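You operate a simulated robot arm through the tools that you are given. There is no shell and no other tool. Be economical: measure what you need, move in short steps, check, and stop when the job is done.

You run a simulated two-armed robot. Do the job below in one go: nothing can be reset, and whatever is moved stays where it is left.

TASK
On the far end of the grey table, fold the blue cloth in half, so that its two long edges meet.

Only the result counts: the job must be done as asked and must still hold three seconds after the hand-in. Knocking over, shifting, dropping, spilling or breaking anything else fails it. Flat cloth is picked up by pressing the open fingertips on it (5 to 10 N) and closing them slowly along it; thin cloth reads only 2 to 8 mm in the jaws.

THE ROBOT
Two 7-joint arms with two-finger parallel grippers on one trunk, on a base that drives. Base frame: it is fixed to the floor where the robot stands at the start and does not move with it; the origin is under the middle of the robot, x ahead of it, y to its left, z up; the surface under the hand at the start is at about z = 0.75. Units: m, rad, N and s.
The left shoulder is at the start at [0.07, 0.163, 1.045], the right one opposite. With the tool pointing down near the work surface each hand reaches from about 0.4 to 0.88 m from the robot's upright axis, wherever it stands, measured 20 degrees to its own side. Places, roughly: far end of the grey table [0.7, 0, 0.8]. Payload 3.43 kg a hand.
The tool frame of a hand sits at the grasp point between the pads (the TCP): z along the fingers, y along the line on which they close. The tips reach 0.034 m beyond it. The gripper opens to 0.128 m. The fingers are 0.024 m wide and 0.012 m thick; the gripper's body (0.048 by 0.13 m) begins 0.096 m behind the TCP.
Orientation is told as [roll, pitch, yaw] about the base's x, y, z axes, in that order, counted from this pose: with the fingers straight down and closing along the base's y, the tool's x points along the base's -x, its y along +y and its z along -z.

THE INTERFACE
- The arms move only by the tool arm_command. It takes "left_targets", "right_targets" or both (then of equal length, played together; a hand with none holds still); each is a list of rows, each an object (a shift or turn left out is 0, a gripper value left out holds the last) with "slide": the shift along the base's x, y, z in m, a list of three; "delta_rot": the turn, a rotation vector about the base's x, y, z in rad, a list of three; "jaw": the opening, from 0 (shut) to 1 (fully open). In form: [{"slide": [x, y, z], "delta_rot": [ax, ay, az], "jaw": jaw}, ...]. A call has 1 to 8 rows; each row shifts and turns the commanded pose from where the row before left it. A row lasts 0.2 s, in which the tool goes at most 0.05 m and 0.15 rad; a call with a longer step from one row to the next is refused whole, and so is a gripper value outside its range. A pose out of reach is approached as far as the arm can. The call stops where the force on the tool passes 40 N (or 10 N more than at its start, if that is more) or the arm is blocked; 0.2 s more then pass. The fingers move at their own pace (about 0.153 m/s each) and stop on an object; they squeeze with about 41 N. The grip force told is the motor's: it shows also when the fingers shut on nothing. Time passes only in rows, and 0.2 s behind the last, so rows that do not move let the fingers close. The reply holds the time, the measured pose of the TCP, the force on the tool along the base axes, the opening and the grip force, in the units named above and with some noise, with the torque about the TCP (base axes, N m) and any sound that the robot's microphone picked up.
- Cameras (640 x 400 px; columns grow to the right, rows downward): "scene" is now at [0.1312, -0.0102, 1.2589]; the picture's right is [-0.12, -0.99, 0.00], its down [-0.70, 0.08, -0.71] and it looks along [0.70, -0.08, -0.71] (base axes); focal length 251 px, centre (320, 200). "left" rides on the left gripper at [0.076, 0.011, -0.16] in its tool frame; the picture's right is [-0.15, 0.99, 0.00], its down [-0.88, -0.13, -0.46] and it looks along [-0.45, -0.07, 0.89] (tool axes); focal length 234 px, centre (320, 200). "right" rides on the right gripper at [0.076, -0.011, -0.16] in its tool frame; the picture's right is [0.15, 0.99, 0.00], its down [-0.88, 0.13, -0.46] and it looks along [-0.45, 0.07, 0.89] (tool axes); focal length 234 px, centre (320, 200). There is no depth. A picture from a camera that has moved, and an enlarged one, comes with that camera's place and axes in the base frame and with its lens.
- get_image(camera): a new picture of that camera. The clock stands still meanwhile.
- raise_lower(by): slides the trunk up (or, below 0, down) by that many m; the arms and the scene camera ride with it, the base frame stays. It gives what a move gives, with no picture.
- drive_base(legs): drives the robot by 1 to 6 legs, each [ahead, left, turn to the left] in m, m and rad, along the robot's own axes; the way and the turn of a leg run together, so that a leg with both is an arc; at most 1.5 m and 3.142 rad a leg. The arms and the cameras ride along, it lands a little off, and it stops where it bumps. It gives what a move gives.
- turn_head(pan, tilt): turns the head with the scene camera to pan (to the left, within 1.501 rad either way) and tilt (down, from -0.506 to 1.204), counted from straight ahead of the robot. It gives what a move gives.
- close_up(camera, box): a new picture of the part [left, top, right, bottom] of that camera's present view, enlarged. The clock stands still meanwhile.
- job_done(): hands the job in; it is judged then, once.

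Go step by step. Nothing tells you exact positions but the pictures and the camera data: compare them with the known pose of the tool, close in by small moves and look again before you grip or let go. The budget is 120 turns and 100 pictures, counting those below and the enlarged ones. Unless the task says otherwise, let go and move clear before handing in, and close with one line.

The tools are called after "Call:" as a command line: name --argument value ..., lists and objects as JSON in quotes. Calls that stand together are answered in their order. arm_command: Moves the arms, as the interface text tells. Its arguments: {"type":"object","properties":{"left_targets":{"type":"array"},"right_targets":{"type":"array"}},"required":[]} The other tools are called the same way: raise_lower (by) slides the trunk up or down; drive_base (legs) drives the base; turn_head (pan, tilt) turns the head that bears the scene camera; get_image (camera) takes a picture; close_up (camera, box) takes an enlarged picture of a part of a camera's view; job_done () hands the job in.

At the start:

```text
clock: 0.0
left_eef_pos: [0.7096, 0.1544, 0.9979]
left_ee_rot: [0.0, -0.001, 0.001]
left_wrist_force: [0.3, -0.5, -0.2]
left_wrist_torque: [0.01, -0.03, -0.01]
left_opening: 0.128
left_finger_force: 0.1
right_eef_pos: [0.4295, -0.2948, 0.9406]
right_ee_rot: [0.0, 0.0, 0.0]
right_wrist_force: [-0.1, -0.6, 0.9]
right_wrist_torque: [0.01, 0.0, -0.01]
right_opening: 0.1279
right_finger_force: 0.1
trunk travel left (down, up): [-0.525, 0.415]
robot x, y, heading: [-0.002, 0.001, -0.001]
head pan, tilt: [-0.117, 0.784]
```

scene: 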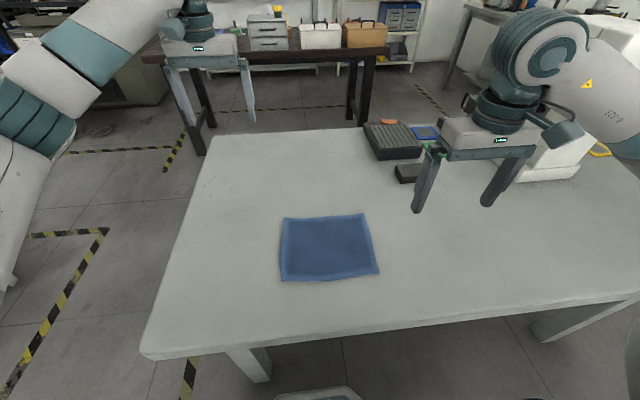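
right: 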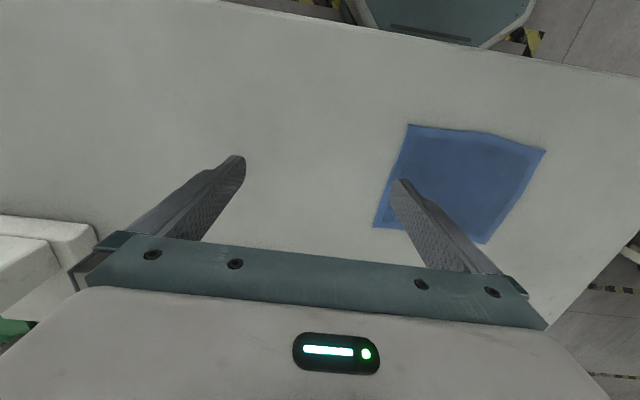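
left: 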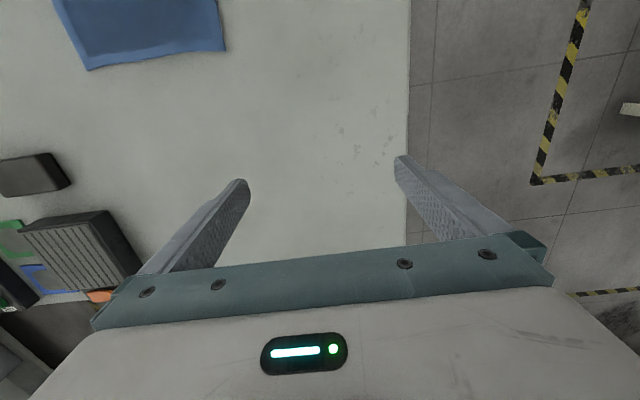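

The blue cloth lies at roughly x 0.39–0.58, y −0.18–0.04, with its long edges along y. I'll enlarge the view to measure its corners.

Call:
close_up --camera "scene" --box '[250, 190, 410, 290]'

Call:
close_up --camera "right" --box '[340, 100, 580, 250]'

```text
4.00 times, centred on (330, 240) of scene
camera zoom: at [0.1312, -0.0102, 1.2589], right [-0.12, -0.99, 0.0], down [-0.7, 0.08, -0.71], along [0.7, -0.08, -0.71], focal length 1003 px, centre (280, 40)
```

zoom: 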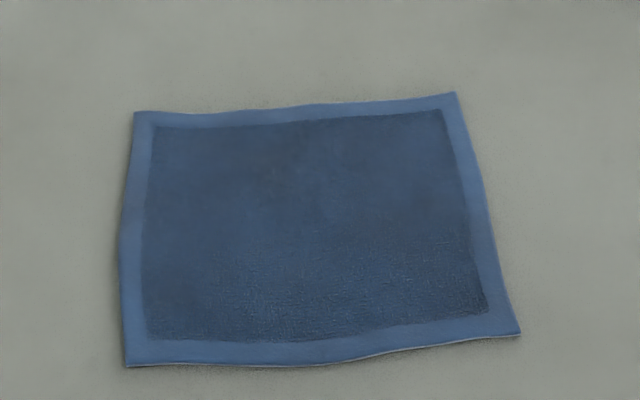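

```text
2.67 times, centred on (460, 175) of right
camera zoom: at [0.3548, -0.3066, 1.1018], right [-0.15, 0.99, 0.0], down [0.88, 0.13, 0.46], along [0.45, 0.07, -0.89], focal length 624 px, centre (-53, 267)
```

zoom: 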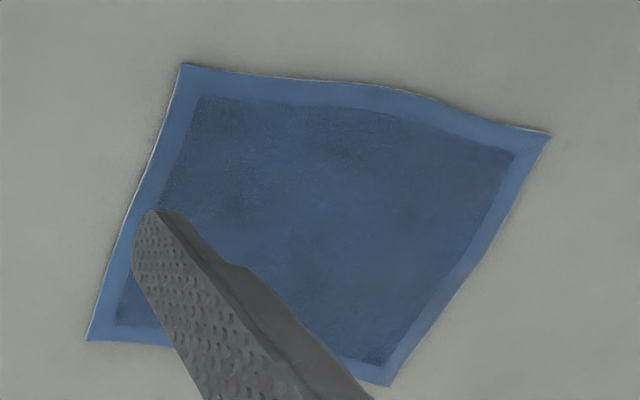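

The cloth corners come out at about far-left (0.58, 0.034), far-right (0.574, −0.183), near-right (0.392, −0.176) and near-left (0.399, 0.041), so the long edges are the far and near ones. I'll back up a little so the whole cloth is in comfortable reach, then look again.

Call:
drive_base --legs '[[-0.15, 0, 0]]'

Call:
get_image --camera "scene"

```text
clock: 1.4
left_eef_pos: [0.5607, 0.1524, 0.9983]
left_ee_rot: [0.0, -0.001, -0.003]
left_wrist_force: [-0.2, 1.4, 0.4]
left_wrist_torque: [0.01, -0.02, -0.01]
left_opening: 0.1277
left_finger_force: 0.1
right_eef_pos: [0.28, -0.2968, 0.9413]
right_ee_rot: [0.0, 0.001, -0.004]
right_wrist_force: [-0.8, 0.5, 1.1]
right_wrist_torque: [-0.01, -0.02, -0.01]
right_opening: 0.1279
right_finger_force: 0.0
trunk travel left (down, up): [-0.525, 0.415]
robot x, y, heading: [-0.1454, -0.0009, -0.002]
head pan, tilt: [-0.117, 0.784]
```

```text
94 pictures are left
camera scene: at [-0.0175, -0.0104, 1.2589], right [-0.12, -0.99, 0.0], down [-0.7, 0.09, -0.71], along [0.7, -0.09, -0.71], focal length 251 px, centre (320, 200)
```

scene: 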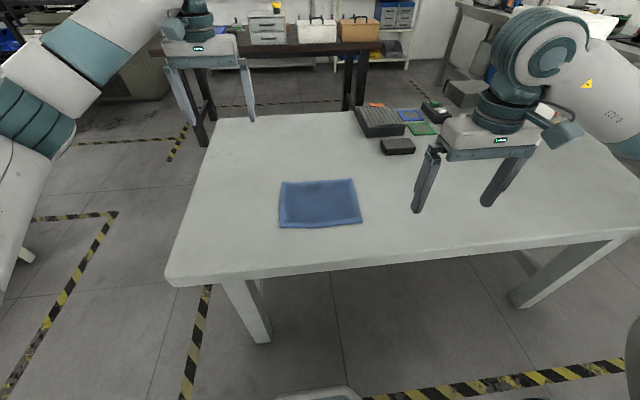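

The cloth is now comfortably within reach. I turn both hands so the fingers close along x, with the cameras outward, while bringing them above the two far corners.

Call:
arm_command --left_targets '[{"slide": [0.0, -0.012, -0.008], "delta_rot": [0, 0, -0.143]}, {"slide": [0.0, -0.012, -0.008], "delta_rot": [0, 0, -0.143]}, {"slide": [0.0, -0.012, -0.008], "delta_rot": [0, 0, -0.143]}, {"slide": [0.0, -0.012, -0.008], "delta_rot": [0, 0, -0.143]}, {"slide": [0.0, -0.012, -0.008], "delta_rot": [0, 0, -0.143]}, {"slide": [0.0, -0.012, -0.008], "delta_rot": [0, 0, -0.143]}, {"slide": [0.0, -0.012, -0.008], "delta_rot": [0, 0, -0.143]}, {"slide": [0.0, -0.012, -0.008], "delta_rot": [0, 0, -0.143]}]' --right_targets '[{"slide": [0.0256, 0.0122, 0], "delta_rot": [0, 0, 0.143]}, {"slide": [0.0256, 0.0122, 0], "delta_rot": [0, 0, 0.143]}, {"slide": [0.0256, 0.0122, 0], "delta_rot": [0, 0, 0.143]}, {"slide": [0.0256, 0.0122, 0], "delta_rot": [0, 0, 0.143]}, {"slide": [0.0256, 0.0122, 0], "delta_rot": [0, 0, 0.143]}, {"slide": [0.0256, 0.0122, 0], "delta_rot": [0, 0, 0.143]}, {"slide": [0.0256, 0.0122, 0], "delta_rot": [0, 0, 0.143]}, {"slide": [0.0256, 0.0122, 0], "delta_rot": [0, 0, 0.143]}]'

```text
clock: 3.2
left_eef_pos: [0.5617, 0.0579, 0.9346]
left_ee_rot: [-0.002, -0.003, -1.148]
left_wrist_force: [0.0, 2.1, -0.2]
left_wrist_torque: [-0.14, -0.01, 0.03]
left_opening: 0.1281
left_finger_force: 0.1
right_eef_pos: [0.4413, -0.1672, 0.9908]
right_ee_rot: [-0.025, -0.002, 1.069]
right_wrist_force: [-0.6, 0.9, 0.8]
right_wrist_torque: [-0.09, -0.05, 0.01]
right_opening: 0.1279
right_finger_force: 0.1
right hand out of reach, approached as far as the arm can: row 7, 8
trunk travel left (down, up): [-0.525, 0.415]
robot x, y, heading: [-0.1434, -0.0007, 0.003]
head pan, tilt: [-0.117, 0.784]
```

The left hand is going well, but the right stalled at yaw 1.07. I look at the scene and try small onward moves.

Call:
arm_command --left_targets '[{"slide": [0.0, -0.012, -0.008], "delta_rot": [0, 0, -0.143]}, {"slide": [0.0, -0.012, -0.008], "delta_rot": [0, 0, -0.143]}, {"slide": [0.0, -0.012, -0.008], "delta_rot": [0, 0, -0.14]}]' --right_targets '[{"slide": [0.03, 0.0, 0]}, {"slide": [0.03, 0.0, 0]}, {"slide": [0.0, 0, 0]}]'

Call:
get_image --camera "scene"

```text
clock: 4.0
left_eef_pos: [0.5604, 0.0164, 0.9093]
left_ee_rot: [-0.002, 0.001, -1.577]
left_wrist_force: [0.2, -0.5, 0.6]
left_wrist_torque: [0.03, -0.01, -0.02]
left_opening: 0.1281
left_finger_force: 0.0
right_eef_pos: [0.4488, -0.1596, 0.9883]
right_ee_rot: [-0.02, -0.005, 1.064]
right_wrist_force: [1.0, -0.2, 0.5]
right_wrist_torque: [0.02, 0.02, -0.01]
right_opening: 0.1281
right_finger_force: 0.0
right hand out of reach, approached as far as the arm can: row 1, 2
trunk travel left (down, up): [-0.525, 0.415]
robot x, y, heading: [-0.1466, 0.0041, -0.003]
head pan, tilt: [-0.117, 0.784]
```

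```text
93 pictures are left
camera scene: at [-0.0159, -0.011, 1.2588], right [-0.12, -0.99, 0.0], down [-0.7, 0.09, -0.71], along [0.7, -0.09, -0.71], focal length 251 px, centre (320, 200)
```

scene: 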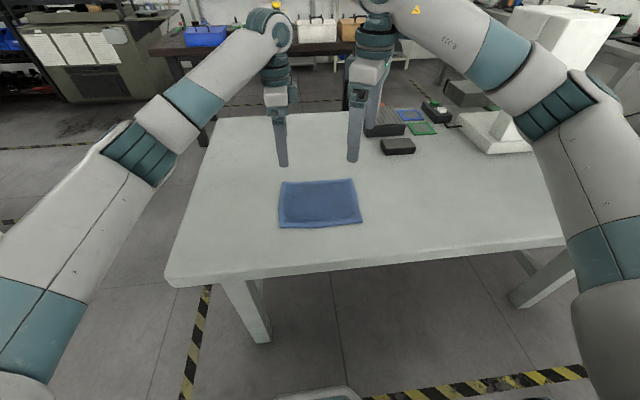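

The right arm seems to hit a joint limit. I back its yaw off a bit and see whether it can then move on.

Call:
arm_command --right_targets '[{"slide": [0, 0, 0], "delta_rot": [0, 0, -0.15]}, {"slide": [0, 0, 0], "delta_rot": [0, 0, -0.15]}, {"slide": [0, 0, 0], "delta_rot": [0, 0, -0.15]}, {"slide": [0.03, 0, 0]}, {"slide": [0.03, 0, 0]}, {"slide": [0, 0, 0]}]'

```text
clock: 5.4
left_eef_pos: [0.5596, 0.0169, 0.9108]
left_ee_rot: [0.001, 0.001, -1.574]
left_wrist_force: [1.0, 0.1, -0.4]
left_wrist_torque: [-0.02, 0.02, 0.03]
left_opening: 0.1283
left_finger_force: 0.1
right_eef_pos: [0.5098, -0.1594, 0.9864]
right_ee_rot: [-0.02, -0.005, 0.617]
right_wrist_force: [0.1, -0.5, 0.1]
right_wrist_torque: [0.04, 0.0, -0.01]
right_opening: 0.128
right_finger_force: 0.1
trunk travel left (down, up): [-0.525, 0.415]
robot x, y, heading: [-0.1481, -0.0016, -0.005]
head pan, tilt: [-0.117, 0.784]
```

Position moves work again; I bring the right hand over its corner, then try turning on.

Call:
arm_command --right_targets '[{"slide": [0.025, -0.002, -0.035], "delta_rot": [0.02, 0.005, 0]}, {"slide": [0.025, -0.002, -0.035]}, {"slide": [0, 0, 0], "delta_rot": [0, 0, 0.14]}, {"slide": [0, 0, 0], "delta_rot": [0, 0, 0.14]}, {"slide": [0, 0, 0], "delta_rot": [0, 0, 0.14]}, {"slide": [0, 0, 0], "delta_rot": [0, 0, 0.14]}, {"slide": [0, 0, 0], "delta_rot": [0, 0, 0.14]}, {"slide": [0, 0, 0], "delta_rot": [0, 0, 0.14]}]'

```text
clock: 7.2
left_eef_pos: [0.56, 0.0186, 0.9103]
left_ee_rot: [0.0, 0.001, -1.574]
left_wrist_force: [0.3, 1.1, -0.3]
left_wrist_torque: [0.03, 0.05, 0.01]
left_opening: 0.128
left_finger_force: 0.1
right_eef_pos: [0.5526, -0.1609, 0.9182]
right_ee_rot: [-0.002, -0.013, 0.756]
right_wrist_force: [-0.3, -0.2, -0.6]
right_wrist_torque: [-0.01, 0.01, 0.02]
right_opening: 0.1278
right_finger_force: 0.1
right hand out of reach, approached as far as the arm can: row 3, 4, 5, 6, 7, 8
trunk travel left (down, up): [-0.525, 0.415]
robot x, y, heading: [-0.1465, 0.0006, -0.003]
head pan, tilt: [-0.117, 0.784]
```

The right wrist cannot turn that way; the opposite yaw (−1.57) gives the same closing line, so I turn it there instead.

Call:
arm_command --right_targets '[{"slide": [0, 0, 0], "delta_rot": [0, 0, -0.146]}, {"slide": [0, 0, 0], "delta_rot": [0, 0, -0.146]}, {"slide": [0, 0, 0], "delta_rot": [0, 0, -0.146]}, {"slide": [0, 0, 0], "delta_rot": [0, 0, -0.146]}, {"slide": [0, 0, 0], "delta_rot": [0, 0, -0.146]}, {"slide": [0, 0, 0], "delta_rot": [0, 0, -0.146]}, {"slide": [0, 0, 0], "delta_rot": [0, 0, -0.146]}, {"slide": [0, 0, 0], "delta_rot": [0, 0, -0.146]}]'

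Call:
arm_command --right_targets '[{"slide": [0, 0, 0], "delta_rot": [0, 0, -0.146]}, {"slide": [0, 0, 0], "delta_rot": [0, 0, -0.146]}, {"slide": [0, 0, 0], "delta_rot": [0, 0, -0.146]}, {"slide": [0, 0, 0], "delta_rot": [0, 0, -0.146]}, {"slide": [0, 0, 0], "delta_rot": [0, 0, -0.146]}, {"slide": [0, 0, 0], "delta_rot": [0, 0, -0.146]}, {"slide": [0, 0, 0], "delta_rot": [0, 0, -0.146]}, {"slide": [0, 0, 0], "delta_rot": [0, 0, -0.146]}]'

```text
clock: 9.0
left_eef_pos: [0.5608, 0.0176, 0.9107]
left_ee_rot: [-0.001, 0.001, -1.573]
left_wrist_force: [0.2, 0.0, -0.3]
left_wrist_torque: [0.02, 0.02, 0.06]
left_opening: 0.1281
left_finger_force: 0.1
right_eef_pos: [0.5538, -0.1618, 0.9178]
right_ee_rot: [-0.002, -0.013, -0.416]
right_wrist_force: [-0.2, 0.2, -0.4]
right_wrist_torque: [0.01, -0.04, -0.02]
right_opening: 0.128
right_finger_force: 0.1
trunk travel left (down, up): [-0.525, 0.415]
robot x, y, heading: [-0.1499, -0.0005, -0.004]
head pan, tilt: [-0.117, 0.784]
```

```text
clock: 10.8
left_eef_pos: [0.5616, 0.0181, 0.9097]
left_ee_rot: [0.001, 0.0, -1.572]
left_wrist_force: [-0.1, -0.9, 0.6]
left_wrist_torque: [0.03, -0.03, 0.0]
left_opening: 0.1278
left_finger_force: 0.0
right_eef_pos: [0.5526, -0.1615, 0.9171]
right_ee_rot: [-0.004, -0.011, -1.581]
right_wrist_force: [0.0, 0.0, -0.1]
right_wrist_torque: [0.0, 0.01, -0.03]
right_opening: 0.1281
right_finger_force: 0.1
trunk travel left (down, up): [-0.525, 0.415]
robot x, y, heading: [-0.1529, -0.0007, -0.004]
head pan, tilt: [-0.117, 0.784]
```

Both hands now close along x. I narrow the jaws and lower the tips to about 4 cm above the cloth edge to check alignment.

Call:
arm_command --left_targets '[{"slide": [0.008, -0.004, -0.04], "delta_rot": [0, 0, -0.034], "jaw": 0.25}, {"slide": [0, 0, -0.04]}, {"slide": [0, 0, 0]}]' --right_targets '[{"slide": [0.01, 0, -0.045], "delta_rot": [0.004, 0.011, -0.024], "jaw": 0.25}, {"slide": [0, 0, -0.042]}, {"slide": [0, 0, 0]}]'

Call:
get_image --camera "left"

Call:
get_image --camera "right"

Call:
close_up --camera "scene" --box '[240, 130, 400, 230]'

```text
clock: 11.6
left_eef_pos: [0.5703, 0.0139, 0.8315]
left_ee_rot: [0.001, 0.001, -1.606]
left_wrist_force: [-0.7, -0.1, -0.1]
left_wrist_torque: [-0.01, -0.01, 0.01]
left_opening: 0.0319
left_finger_force: 0.0
right_eef_pos: [0.5609, -0.161, 0.8302]
right_ee_rot: [-0.013, -0.009, -1.605]
right_wrist_force: [0.1, 0.6, 0.9]
right_wrist_torque: [-0.01, -0.01, 0.01]
right_opening: 0.032
right_finger_force: 0.1
trunk travel left (down, up): [-0.525, 0.415]
robot x, y, heading: [-0.1493, -0.0004, -0.006]
head pan, tilt: [-0.117, 0.784]
```

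```text
92 pictures are left
camera left: at [0.5831, 0.089, 0.9919], right [0.98, -0.18, 0.0], down [-0.16, -0.88, 0.46], along [-0.08, -0.45, -0.89], focal length 234 px, centre (320, 200)
```

left: 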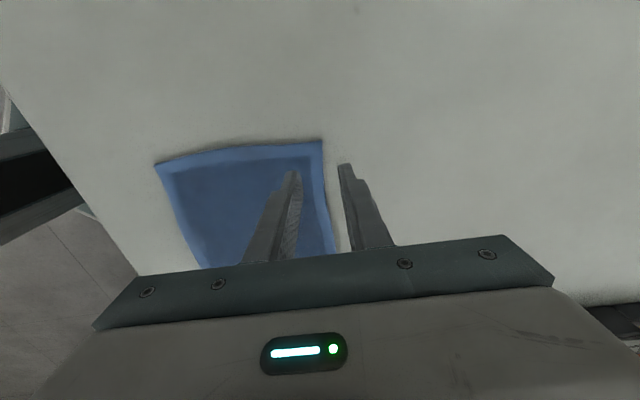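

```text
91 pictures are left
camera right: at [0.5555, -0.084, 0.9906], right [0.99, 0.11, -0.01], down [0.11, -0.88, 0.46], along [0.04, -0.46, -0.89], focal length 234 px, centre (320, 200)
```

right: 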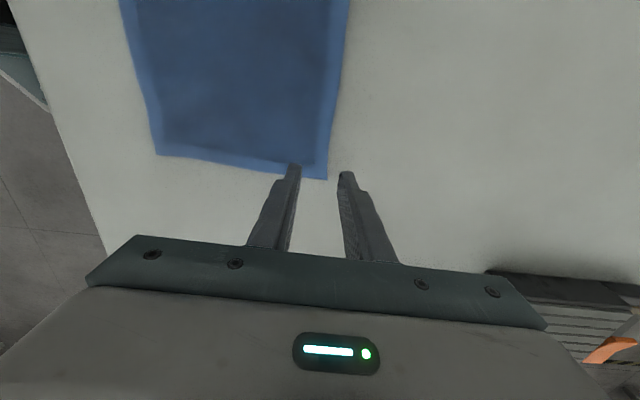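

```text
4.00 times, centred on (320, 180) of scene
camera zoom: at [-0.017, -0.0104, 1.259], right [-0.12, -0.99, 0.0], down [-0.7, 0.09, -0.71], along [0.7, -0.09, -0.71], focal length 1003 px, centre (320, 280)
```

zoom: 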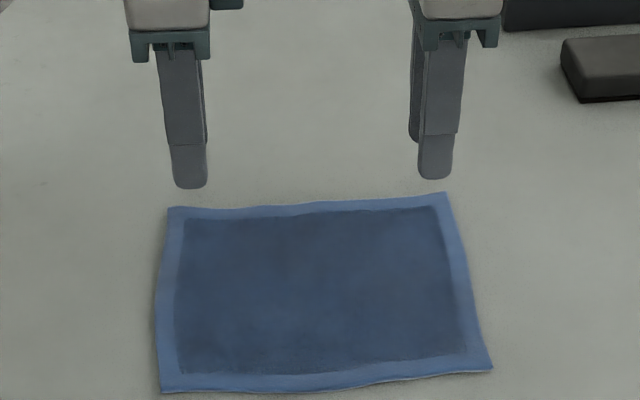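

The far edge lies between the fingers of both hands, with the outer finger just off the cloth. I lower gently towards contact.

Call:
arm_command --left_targets '[{"slide": [-0.003, 0, -0.02]}, {"slide": [0, 0, -0.018]}, {"slide": [0, 0, -0.004]}, {"slide": [0, 0, 0]}]' --right_targets '[{"slide": [0, 0, -0.02], "delta_rot": [0.013, 0.009, 0]}, {"slide": [0, 0, -0.017]}, {"slide": [0, 0, -0.004]}, {"slide": [0, 0, 0]}]'

```text
clock: 12.6
left_eef_pos: [0.5673, 0.0151, 0.7889]
left_ee_rot: [-0.001, 0.001, -1.607]
left_wrist_force: [-0.1, -0.4, 0.8]
left_wrist_torque: [0.0, 0.0, 0.03]
left_opening: 0.0318
left_finger_force: 0.1
right_eef_pos: [0.5606, -0.1633, 0.7873]
right_ee_rot: [-0.023, 0.003, -1.606]
right_wrist_force: [0.1, -0.8, 1.4]
right_wrist_torque: [-0.01, 0.02, -0.02]
right_opening: 0.0319
right_finger_force: 0.1
trunk travel left (down, up): [-0.525, 0.415]
robot x, y, heading: [-0.1504, 0.0004, -0.005]
head pan, tilt: [-0.117, 0.784]
```

Call:
arm_command --left_targets '[{"slide": [0, 0, -0.003]}, {"slide": [0, 0, -0.002]}, {"slide": [0, 0, 0]}]' --right_targets '[{"slide": [0, 0, -0.002], "delta_rot": [0.02, 0, 0]}, {"slide": [0, 0, -0.002]}, {"slide": [0, 0, 0]}]'

```text
clock: 13.4
left_eef_pos: [0.5668, 0.015, 0.7867]
left_ee_rot: [0.004, -0.001, -1.607]
left_wrist_force: [2.8, 1.7, 17.9]
left_wrist_torque: [0.11, 0.27, -0.06]
left_opening: 0.03
left_finger_force: 0.0
right_eef_pos: [0.5607, -0.1619, 0.7863]
right_ee_rot: [-0.02, 0.023, -1.605]
right_wrist_force: [1.4, -1.9, 8.1]
right_wrist_torque: [-0.06, 0.09, 0.03]
right_opening: 0.0317
right_finger_force: 0.0
trunk travel left (down, up): [-0.525, 0.415]
robot x, y, heading: [-0.1497, 0.0033, 0.001]
head pan, tilt: [-0.117, 0.784]
```

Contact on both; I ease the left to about 8 N and close both jaws slowly.

Call:
arm_command --left_targets '[{"slide": [0, 0, -0.0], "jaw": 0.235}, {"slide": [0, 0, 0.0015], "jaw": 0.22}, {"jaw": 0.19}, {"jaw": 0.16}, {"jaw": 0.13}, {"jaw": 0.1}, {"jaw": 0.07}, {"jaw": 0.04}]' --right_targets '[{"slide": [0, 0, 0], "jaw": 0.25}, {"slide": [0, 0, 0], "jaw": 0.22}, {"jaw": 0.19}, {"jaw": 0.16}, {"jaw": 0.13}, {"jaw": 0.1}, {"jaw": 0.07}, {"jaw": 0.04}]'

Call:
get_image --camera "left"

Call:
get_image --camera "right"

```text
clock: 15.2
left_eef_pos: [0.5649, 0.0159, 0.7873]
left_ee_rot: [0.003, -0.001, -1.606]
left_wrist_force: [0.8, -0.6, 7.1]
left_wrist_torque: [0.0, 0.14, -0.01]
left_opening: 0.0068
left_finger_force: 1.1
right_eef_pos: [0.56, -0.1606, 0.7865]
right_ee_rot: [-0.023, 0.024, -1.606]
right_wrist_force: [0.9, 0.4, 14.6]
right_wrist_torque: [-0.04, 0.13, -0.03]
right_opening: 0.0075
right_finger_force: 1.8
trunk travel left (down, up): [-0.525, 0.415]
robot x, y, heading: [-0.1483, -0.0029, 0.001]
head pan, tilt: [-0.117, 0.784]
```

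```text
89 pictures are left
camera left: at [0.5782, 0.0913, 0.9472], right [0.98, -0.18, 0.0], down [-0.16, -0.88, 0.46], along [-0.08, -0.45, -0.89], focal length 234 px, centre (320, 200)
```

left: 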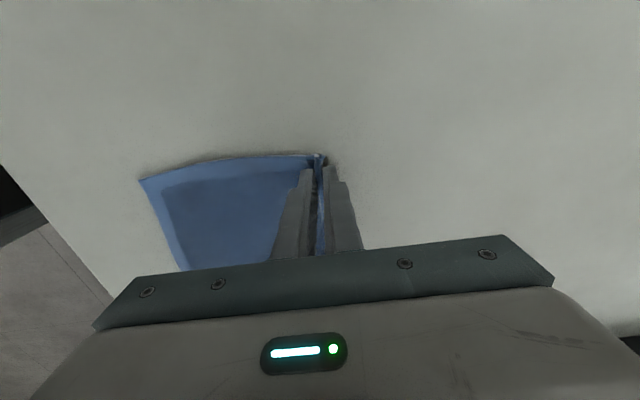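

```text
88 pictures are left
camera right: at [0.5561, -0.0892, 0.9493], right [0.99, 0.11, -0.02], down [0.11, -0.9, 0.43], along [0.03, -0.43, -0.9], focal length 234 px, centre (320, 200)
```

right: 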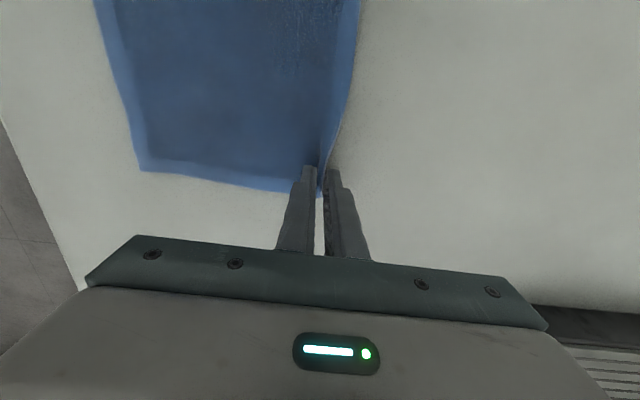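

The edge has ridden up into both jaws. I shut them firmly and lift a little to test the hold.

Call:
arm_command --left_targets '[{"jaw": 0.0}, {"jaw": 0.0}, {"slide": [0, 0, 0.015]}, {"slide": [0, 0, 0.015]}]' --right_targets '[{"jaw": 0.0}, {"jaw": 0.0}, {"slide": [0, 0, 0.015]}, {"slide": [0, 0, 0.015]}]'

Call:
close_up --camera "scene" --box '[240, 130, 400, 230]'

Call:
get_image --camera "left"

Call:
get_image --camera "right"

```text
clock: 16.2
left_eef_pos: [0.5666, 0.016, 0.8129]
left_ee_rot: [0.001, -0.001, -1.605]
left_wrist_force: [0.2, 0.5, 0.1]
left_wrist_torque: [-0.03, 0.01, 0.0]
left_opening: 0.0036
left_finger_force: 38.4
right_eef_pos: [0.5619, -0.1613, 0.8145]
right_ee_rot: [-0.024, 0.023, -1.606]
right_wrist_force: [-0.8, 0.2, 0.1]
right_wrist_torque: [0.01, 0.01, -0.03]
right_opening: 0.0039
right_finger_force: 37.8
trunk travel left (down, up): [-0.525, 0.415]
robot x, y, heading: [-0.1485, 0.0045, -0.005]
head pan, tilt: [-0.117, 0.784]
```

```text
4.00 times, centred on (320, 180) of scene
camera zoom: at [-0.0172, -0.0102, 1.2588], right [-0.12, -0.99, 0.0], down [-0.7, 0.09, -0.71], along [0.7, -0.09, -0.71], focal length 1003 px, centre (320, 280)
```

zoom: 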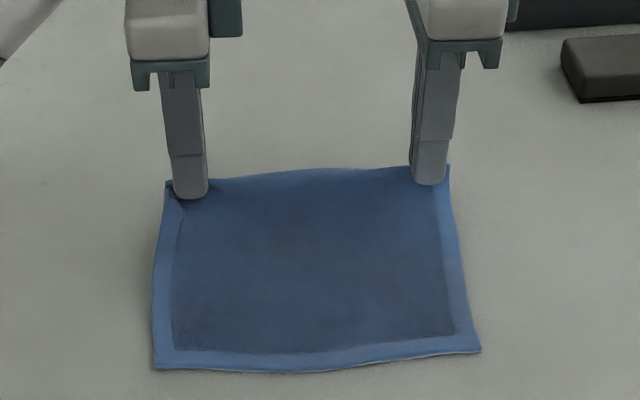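

```text
86 pictures are left
camera left: at [0.5792, 0.0908, 0.9742], right [0.98, -0.18, 0.0], down [-0.16, -0.88, 0.46], along [-0.08, -0.45, -0.89], focal length 234 px, centre (320, 200)
```

left: 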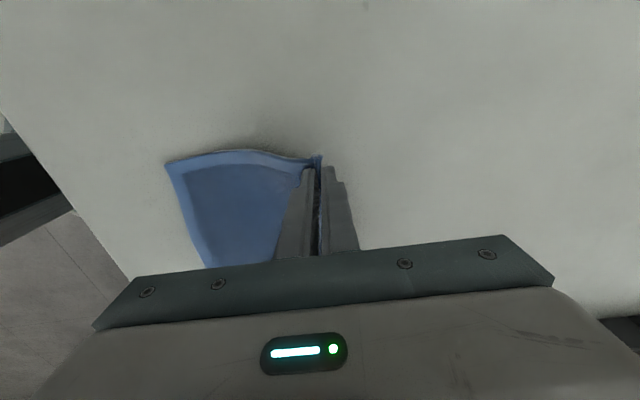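

```text
85 pictures are left
camera right: at [0.5568, -0.0888, 0.9772], right [0.99, 0.11, -0.02], down [0.11, -0.9, 0.43], along [0.03, -0.43, -0.9], focal length 234 px, centre (320, 200)
```

right: 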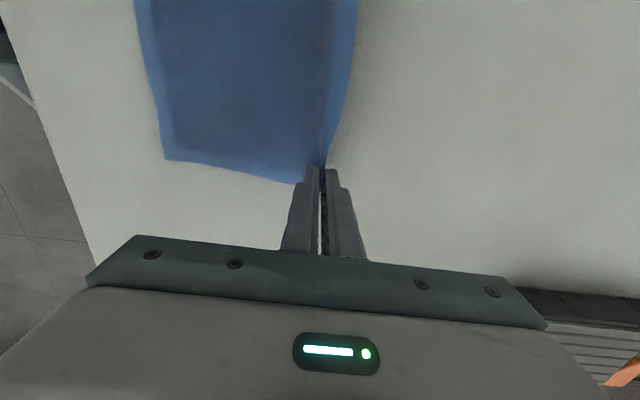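

The edge is firmly held by both hands (about 4 mm in the jaws) and the cloth slid about 2 cm outward, its near edge now at x ≈ 0.42 left and 0.41 right. I swing the held edge up and back towards the near edge in an arc, tilting the fingers slightly forward.

Call:
arm_command --left_targets '[{"slide": [-0.012, 0, 0.03], "delta_rot": [0, -0.1, 0]}, {"slide": [-0.02, 0, 0.017], "delta_rot": [0, -0.1, 0]}, {"slide": [-0.025, 0, 0.005], "delta_rot": [0, -0.1, 0]}, {"slide": [-0.03, 0, -0.002], "delta_rot": [0, -0.1, 0]}, {"slide": [-0.03, 0, -0.012], "delta_rot": [0, -0.1, 0]}, {}]' --right_targets '[{"slide": [-0.012, 0, 0.03], "delta_rot": [0, -0.1, 0]}, {"slide": [-0.02, 0, 0.017], "delta_rot": [0, -0.1, 0]}, {"slide": [-0.025, 0, 0.005], "delta_rot": [0, -0.1, 0]}, {"slide": [-0.03, 0, -0.002], "delta_rot": [0, -0.1, 0]}, {"slide": [-0.03, 0, -0.012], "delta_rot": [0, -0.1, 0]}, {}]'

Call:
close_up --camera "scene" --box '[240, 130, 400, 230]'

Call:
get_image --camera "left"

Call:
get_image --camera "right"

```text
clock: 17.6
left_eef_pos: [0.4497, 0.0186, 0.8501]
left_ee_rot: [0.5, 0.018, -1.601]
left_wrist_force: [-0.4, -1.0, -0.1]
left_wrist_torque: [0.01, 0.08, -0.03]
left_opening: 0.0036
left_finger_force: 38.4
right_eef_pos: [0.4453, -0.16, 0.8544]
right_ee_rot: [0.475, 0.038, -1.59]
right_wrist_force: [0.0, 0.8, 0.4]
right_wrist_torque: [0.03, 0.09, 0.04]
right_opening: 0.0035
right_finger_force: 37.9
trunk travel left (down, up): [-0.525, 0.415]
robot x, y, heading: [-0.1479, -0.0027, -0.001]
head pan, tilt: [-0.117, 0.784]
```

```text
4.00 times, centred on (320, 180) of scene
camera zoom: at [-0.0159, -0.0103, 1.2588], right [-0.12, -0.99, 0.0], down [-0.7, 0.09, -0.71], along [0.7, -0.09, -0.71], focal length 1003 px, centre (320, 280)
```

zoom: 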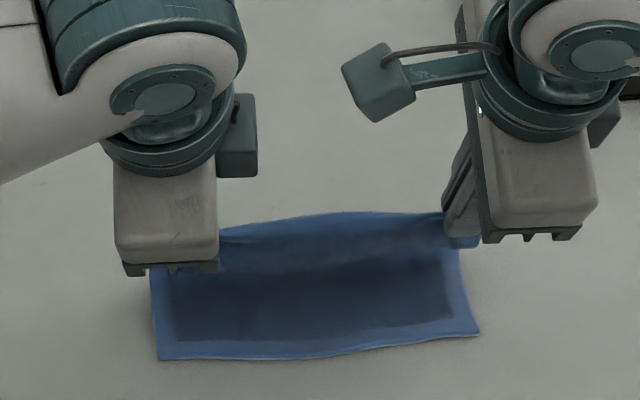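

```text
83 pictures are left
camera left: at [0.3851, 0.0932, 0.9983], right [0.86, -0.18, 0.47], down [-0.36, -0.88, 0.32], along [0.35, -0.45, -0.82], focal length 234 px, centre (320, 200)
```

left: 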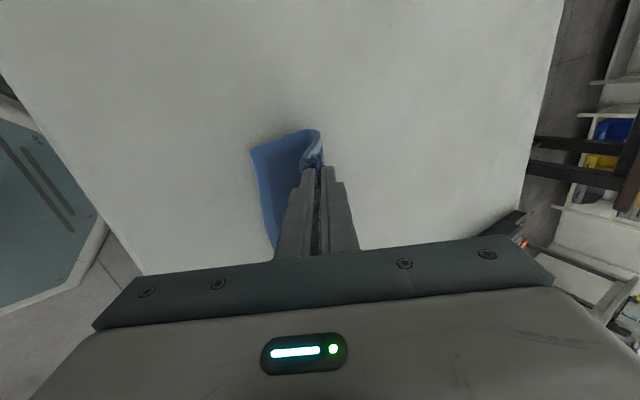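

```text
82 pictures are left
camera right: at [0.3647, -0.0876, 0.9943], right [0.88, 0.11, 0.46], down [-0.11, -0.9, 0.43], along [0.46, -0.43, -0.78], focal length 234 px, centre (320, 200)
```

right: 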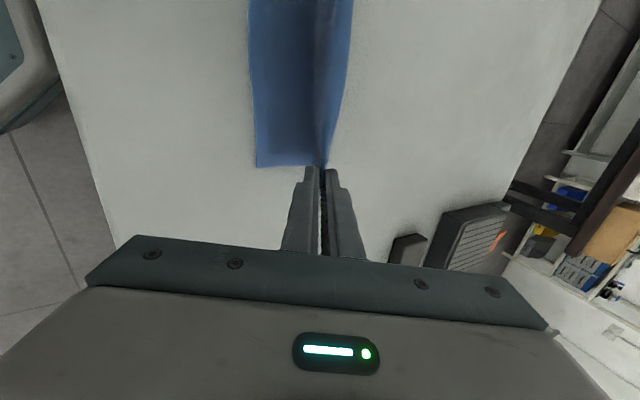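

The fold is forming well and the near edge is at x ≈ 0.428. I check how much cloth is inside the jaws before setting down.

Call:
close_up --camera "left" --box '[240, 120, 400, 220]'

Call:
close_up --camera "right" --box '[240, 100, 400, 200]'

Call:
close_up --camera "scene" --box '[340, 165, 390, 205]'

```text
4.00 times, centred on (320, 170) of left
camera zoom: at [0.3851, 0.0932, 0.9983], right [0.86, -0.18, 0.47], down [-0.36, -0.88, 0.32], along [0.35, -0.45, -0.82], focal length 937 px, centre (320, 320)
```

zoom: 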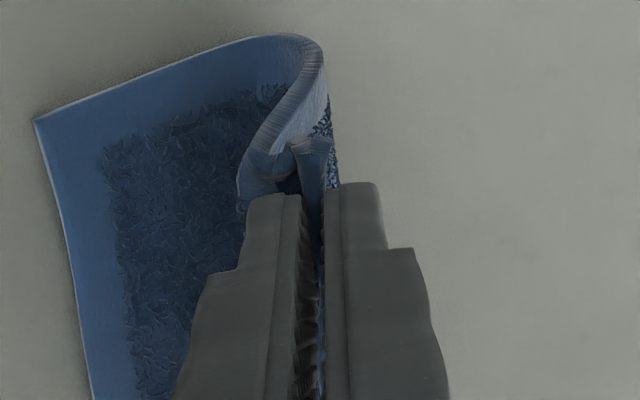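

```text
4.00 times, centred on (320, 150) of right
camera zoom: at [0.3647, -0.0876, 0.9943], right [0.88, 0.11, 0.46], down [-0.11, -0.9, 0.43], along [0.46, -0.43, -0.78], focal length 937 px, centre (320, 400)
```

zoom: 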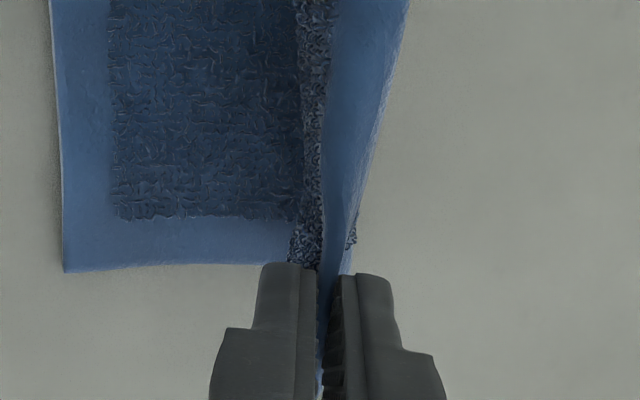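

```text
10.00 times, centred on (365, 185) of scene
camera zoom: at [-0.0159, -0.0103, 1.2588], right [-0.12, -0.99, 0.0], down [-0.7, 0.09, -0.71], along [0.7, -0.09, -0.71], focal length 2507 px, centre (-130, 350)
```

zoom: 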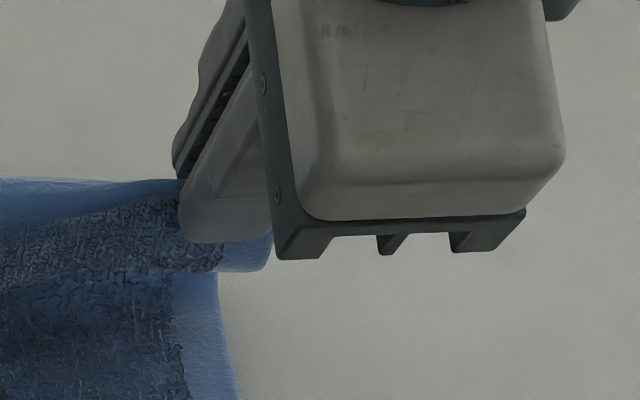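

The edge stands up about 1.5 cm inside the jaws, so the tips should land about 1.5 cm short of the near edge. I lower while tilting further.

Call:
arm_command --left_targets '[{"slide": [-0.014, 0, -0.013], "delta_rot": [0, -0.1, 0]}, {"slide": [-0.012, 0, -0.02], "delta_rot": [0, -0.1, 0]}, {"slide": [-0.004, 0, -0.018], "delta_rot": [0, -0.1, 0]}, {}]' --right_targets '[{"slide": [-0.012, 0, -0.016], "delta_rot": [0, -0.1, 0]}, {"slide": [-0.01, 0, -0.02], "delta_rot": [0, -0.1, 0]}, {"slide": [-0.004, 0, -0.018], "delta_rot": [0, -0.13, 0]}, {}]'

Call:
close_up --camera "scene" --box '[240, 130, 400, 230]'

Call:
get_image --camera "left"

Call:
get_image --camera "right"

```text
clock: 18.6
left_eef_pos: [0.4197, 0.0177, 0.8028]
left_ee_rot: [0.801, 0.024, -1.597]
left_wrist_force: [0.2, -0.6, 0.6]
left_wrist_torque: [-0.02, 0.13, -0.01]
left_opening: 0.0034
left_finger_force: 38.0
right_eef_pos: [0.4196, -0.1598, 0.7982]
right_ee_rot: [0.807, 0.043, -1.575]
right_wrist_force: [0.0, -0.5, 0.0]
right_wrist_torque: [0.0, 0.1, -0.01]
right_opening: 0.0036
right_finger_force: 38.4
trunk travel left (down, up): [-0.525, 0.415]
robot x, y, heading: [-0.148, 0.0013, -0.001]
head pan, tilt: [-0.117, 0.784]
```

```text
4.00 times, centred on (320, 180) of scene
camera zoom: at [-0.0165, -0.0103, 1.2589], right [-0.12, -0.99, 0.0], down [-0.7, 0.09, -0.71], along [0.7, -0.09, -0.71], focal length 1003 px, centre (320, 280)
```

zoom: 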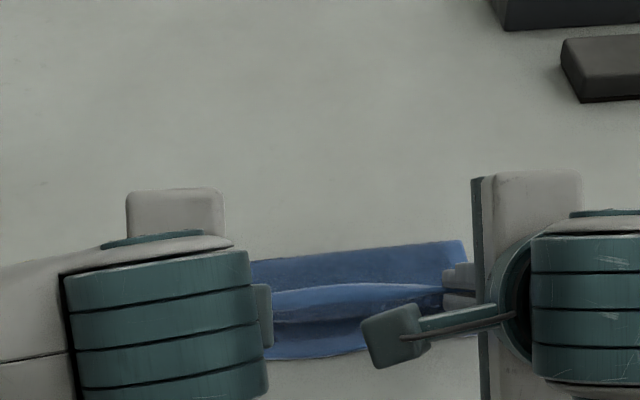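

```text
77 pictures are left
camera left: at [0.3148, 0.0933, 0.9239], right [0.68, -0.18, 0.71], down [-0.44, -0.88, 0.2], along [0.58, -0.45, -0.68], focal length 234 px, centre (320, 200)
```

left: 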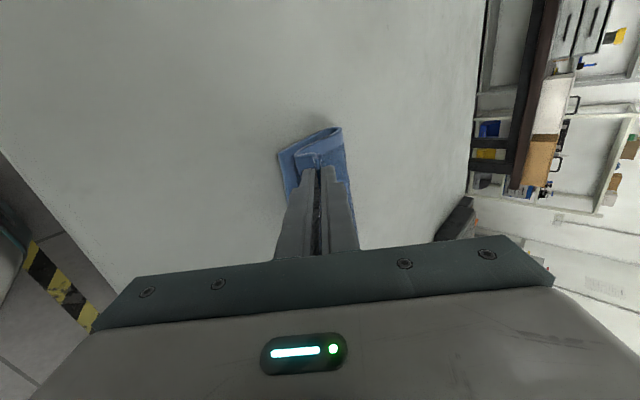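

```text
76 pictures are left
camera right: at [0.2978, -0.0882, 0.9047], right [0.68, 0.11, 0.72], down [-0.24, -0.9, 0.37], along [0.69, -0.43, -0.59], focal length 234 px, centre (320, 200)
```

right: 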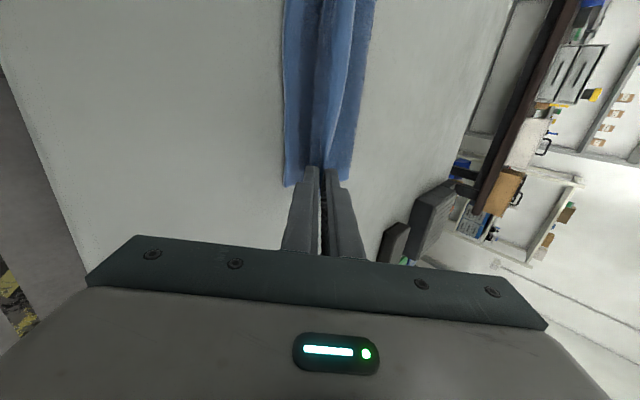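

Call:
close_up --camera "left" --box '[240, 100, 400, 200]'

Call:
close_up --camera "right" --box '[240, 100, 400, 200]'

Call:
close_up --camera "scene" --box '[300, 185, 364, 225]'

```text
4.00 times, centred on (320, 150) of left
camera zoom: at [0.3148, 0.0933, 0.9239], right [0.68, -0.18, 0.71], down [-0.44, -0.88, 0.2], along [0.58, -0.45, -0.68], focal length 937 px, centre (320, 400)
```

zoom: 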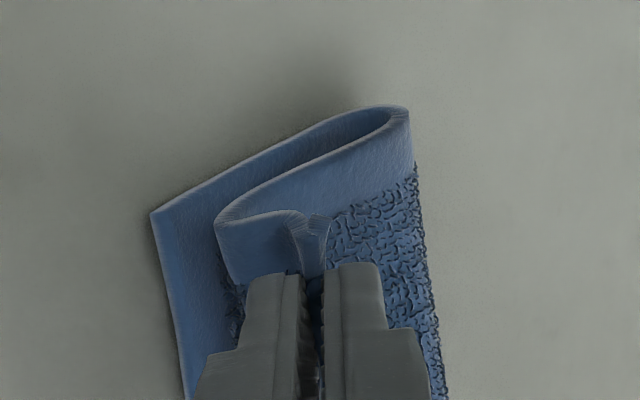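

```text
4.00 times, centred on (320, 150) of right
camera zoom: at [0.2978, -0.0882, 0.9047], right [0.68, 0.11, 0.72], down [-0.24, -0.9, 0.37], along [0.69, -0.43, -0.59], focal length 937 px, centre (320, 400)
```

zoom: 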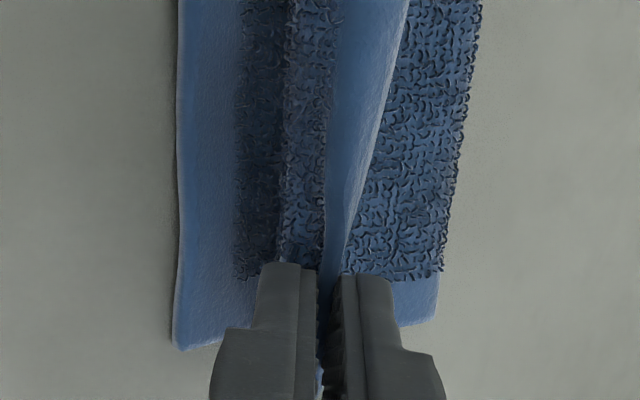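

```text
10.00 times, centred on (332, 205) of scene
camera zoom: at [-0.0165, -0.0103, 1.2589], right [-0.12, -0.99, 0.0], down [-0.7, 0.09, -0.71], along [0.7, -0.09, -0.71], focal length 2507 px, centre (200, 150)
```

zoom: 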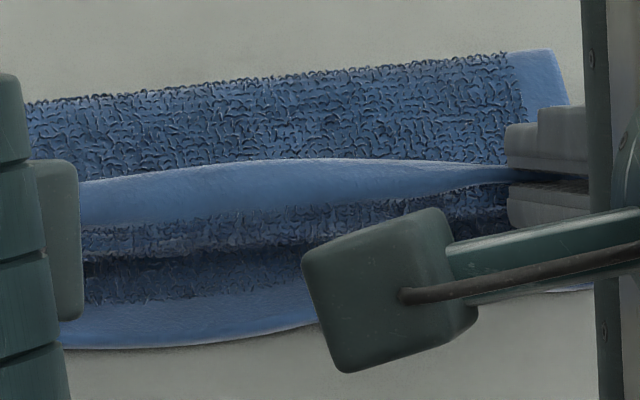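

The fold is forming, but there is slack and the held hem leans back. I tilt the fingers flatter, pull gently towards me until taut, and lower.

Call:
arm_command --left_targets '[{"slide": [-0.008, 0.001, 0.0], "delta_rot": [0, -0.085, 0]}, {"slide": [-0.008, 0.001, -0.002], "delta_rot": [0, -0.085, 0]}, {"slide": [-0.008, 0.001, -0.005], "delta_rot": [0, -0.085, 0]}, {}]' --right_targets '[{"slide": [-0.008, -0.001, 0.0], "delta_rot": [0, -0.085, 0]}, {"slide": [-0.008, -0.001, 0], "delta_rot": [0, -0.085, 0]}, {"slide": [-0.008, -0.001, -0.002], "delta_rot": [0, -0.085, 0]}, {}]'

Call:
close_up --camera "left" --box '[240, 100, 400, 200]'

Call:
close_up --camera "right" --box '[240, 100, 400, 200]'

Call:
close_up --camera "scene" --box '[240, 150, 400, 250]'

```text
clock: 19.6
left_eef_pos: [0.3962, 0.0199, 0.795]
left_ee_rot: [1.056, 0.03, -1.589]
left_wrist_force: [-0.8, 0.1, -0.2]
left_wrist_torque: [0.0, 0.08, -0.01]
left_opening: 0.0038
left_finger_force: 38.4
right_eef_pos: [0.4041, -0.1443, 0.7992]
right_ee_rot: [0.954, 0.058, -1.544]
right_wrist_force: [-0.5, 0.5, 0.2]
right_wrist_torque: [0.01, 0.09, 0.02]
right_opening: 0.0037
right_finger_force: 38.4
right hand out of reach, approached as far as the arm can: row 2, 3
trunk travel left (down, up): [-0.525, 0.415]
robot x, y, heading: [-0.1456, -0.0, -0.004]
head pan, tilt: [-0.117, 0.784]
```

```text
4.00 times, centred on (320, 150) of left
camera zoom: at [0.2634, 0.0962, 0.8859], right [0.48, -0.18, 0.86], down [-0.48, -0.88, 0.08], along [0.73, -0.45, -0.51], focal length 937 px, centre (320, 400)
```

zoom: 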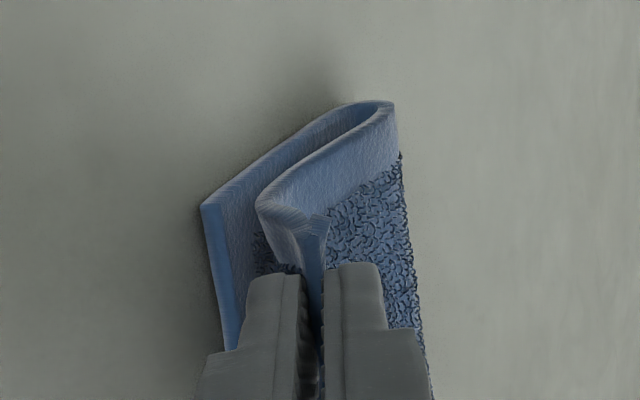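

```text
4.00 times, centred on (320, 150) of right
camera zoom: at [0.2665, -0.0769, 0.8879], right [0.57, 0.11, 0.81], down [-0.27, -0.91, 0.32], along [0.78, -0.4, -0.49], focal length 937 px, centre (320, 400)
```

zoom: 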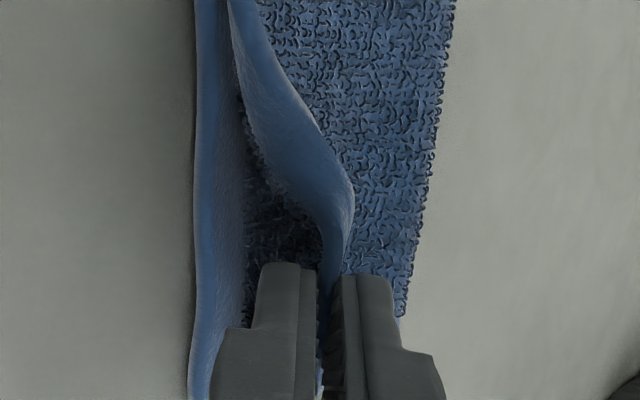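

```text
4.00 times, centred on (320, 200) of scene
camera zoom: at [-0.0164, -0.0094, 1.2588], right [-0.12, -0.99, 0.0], down [-0.7, 0.08, -0.71], along [0.7, -0.09, -0.71], focal length 1003 px, centre (320, 200)
```

zoom: 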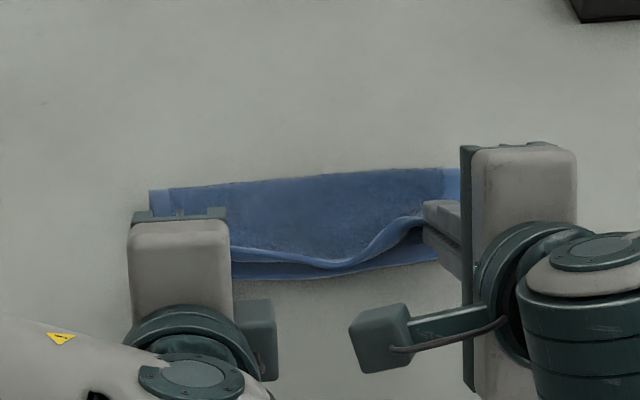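

The middle of the edge now lies nicely close to the near edge, but the right hand hit its limit and slid inward. I bring the right hand back outward with a little less tilt.

Call:
arm_command --right_targets '[{"slide": [0.004, -0.006, 0.002], "delta_rot": [0, 0.06, 0]}, {"slide": [0.002, -0.006, 0], "delta_rot": [0, 0.06, -0.02]}, {"slide": [0, -0.006, -0.001], "delta_rot": [0, 0, -0.02]}, {}]'

Call:
close_up --camera "right" --box '[240, 100, 400, 200]'

Call:
close_up --camera "scene" --box '[240, 150, 400, 250]'

```text
clock: 20.6
left_eef_pos: [0.3959, 0.0193, 0.7945]
left_ee_rot: [1.054, 0.033, -1.59]
left_wrist_force: [0.4, -4.9, -0.2]
left_wrist_torque: [-0.03, 0.08, -0.09]
left_opening: 0.0034
left_finger_force: 37.7
right_eef_pos: [0.4095, -0.1627, 0.8009]
right_ee_rot: [0.832, 0.063, -1.59]
right_wrist_force: [-0.2, 3.6, -0.2]
right_wrist_torque: [0.03, -0.01, 0.11]
right_opening: 0.0038
right_finger_force: 38.5
trunk travel left (down, up): [-0.525, 0.415]
robot x, y, heading: [-0.1469, -0.0012, -0.003]
head pan, tilt: [-0.117, 0.784]
```

```text
4.00 times, centred on (320, 150) of right
camera zoom: at [0.2861, -0.0902, 0.9046], right [0.67, 0.09, 0.74], down [-0.27, -0.9, 0.35], along [0.69, -0.43, -0.58], focal length 937 px, centre (320, 400)
```

zoom: 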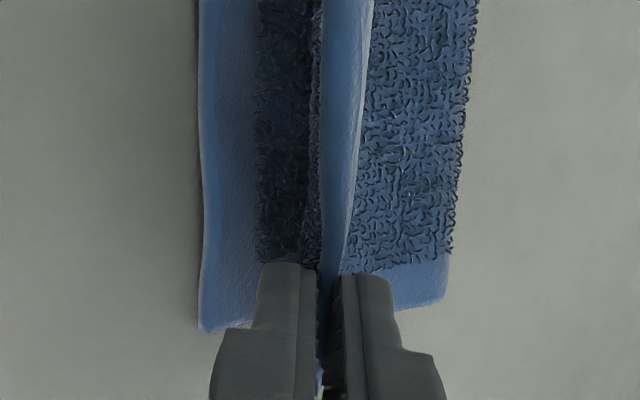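

```text
4.00 times, centred on (320, 200) of scene
camera zoom: at [-0.0165, -0.0102, 1.2589], right [-0.12, -0.99, 0.0], down [-0.7, 0.09, -0.71], along [0.7, -0.09, -0.71], focal length 1003 px, centre (320, 200)
```

zoom: 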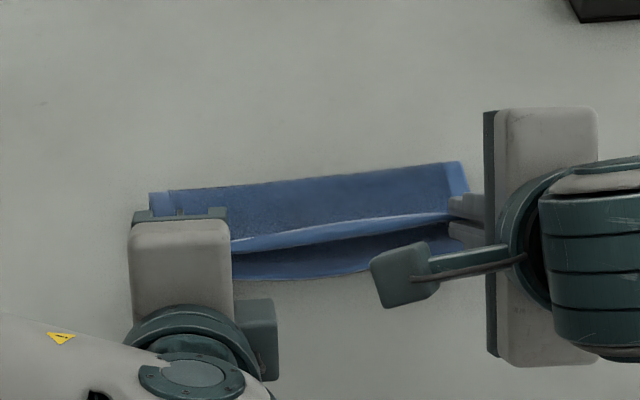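

The edge is straight again. I give a little slack so the middle hangs forward, lower both tips close to the lower layer.

Call:
arm_command --left_targets '[{"slide": [0.002, -0.004, -0.003]}, {"slide": [0.002, 0, -0.003]}, {}]' --right_targets '[{"slide": [0, 0.006, -0.005]}, {"slide": [0, 0, -0.004]}, {}]'

Call:
close_up --camera "left" --box '[240, 100, 400, 200]'

Call:
close_up --camera "right" --box '[240, 100, 400, 200]'

Call:
close_up --camera "scene" --box '[240, 150, 400, 250]'

```text
clock: 21.4
left_eef_pos: [0.4004, 0.0148, 0.7883]
left_ee_rot: [1.054, 0.032, -1.587]
left_wrist_force: [-0.1, 1.5, -0.1]
left_wrist_torque: [-0.01, 0.06, -0.03]
left_opening: 0.0037
left_finger_force: 38.0
right_eef_pos: [0.4101, -0.1571, 0.7921]
right_ee_rot: [0.833, 0.061, -1.588]
right_wrist_force: [-0.8, 0.2, -0.4]
right_wrist_torque: [-0.04, -0.02, 0.03]
right_opening: 0.0037
right_finger_force: 37.7
trunk travel left (down, up): [-0.525, 0.415]
robot x, y, heading: [-0.1474, 0.0012, 0.0]
head pan, tilt: [-0.117, 0.784]
```

```text
4.00 times, centred on (320, 150) of left
camera zoom: at [0.2676, 0.0903, 0.8799], right [0.49, -0.18, 0.86], down [-0.48, -0.88, 0.08], along [0.73, -0.45, -0.51], focal length 937 px, centre (320, 400)
```

zoom: 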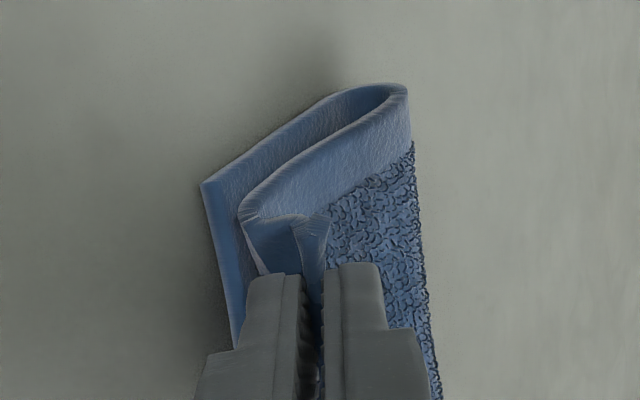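

```text
4.00 times, centred on (320, 150) of right
camera zoom: at [0.2866, -0.0846, 0.8965], right [0.67, 0.09, 0.74], down [-0.27, -0.9, 0.35], along [0.69, -0.43, -0.58], focal length 937 px, centre (320, 400)
```

zoom: 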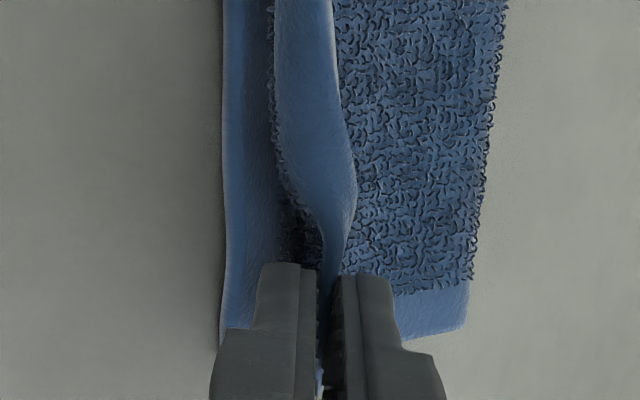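

```text
4.00 times, centred on (320, 200) of scene
camera zoom: at [-0.0165, -0.0104, 1.2589], right [-0.12, -0.99, 0.0], down [-0.7, 0.09, -0.71], along [0.7, -0.09, -0.71], focal length 1003 px, centre (320, 200)
```

zoom: 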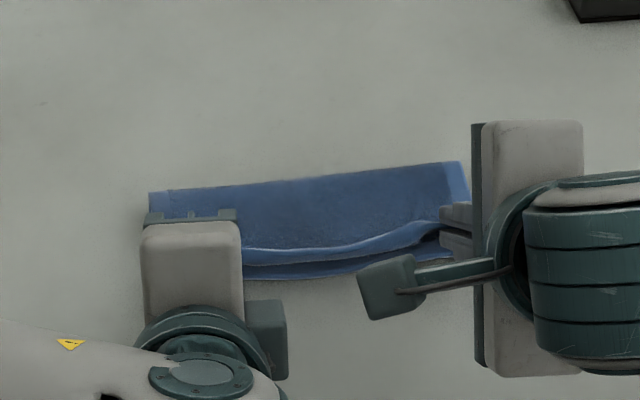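

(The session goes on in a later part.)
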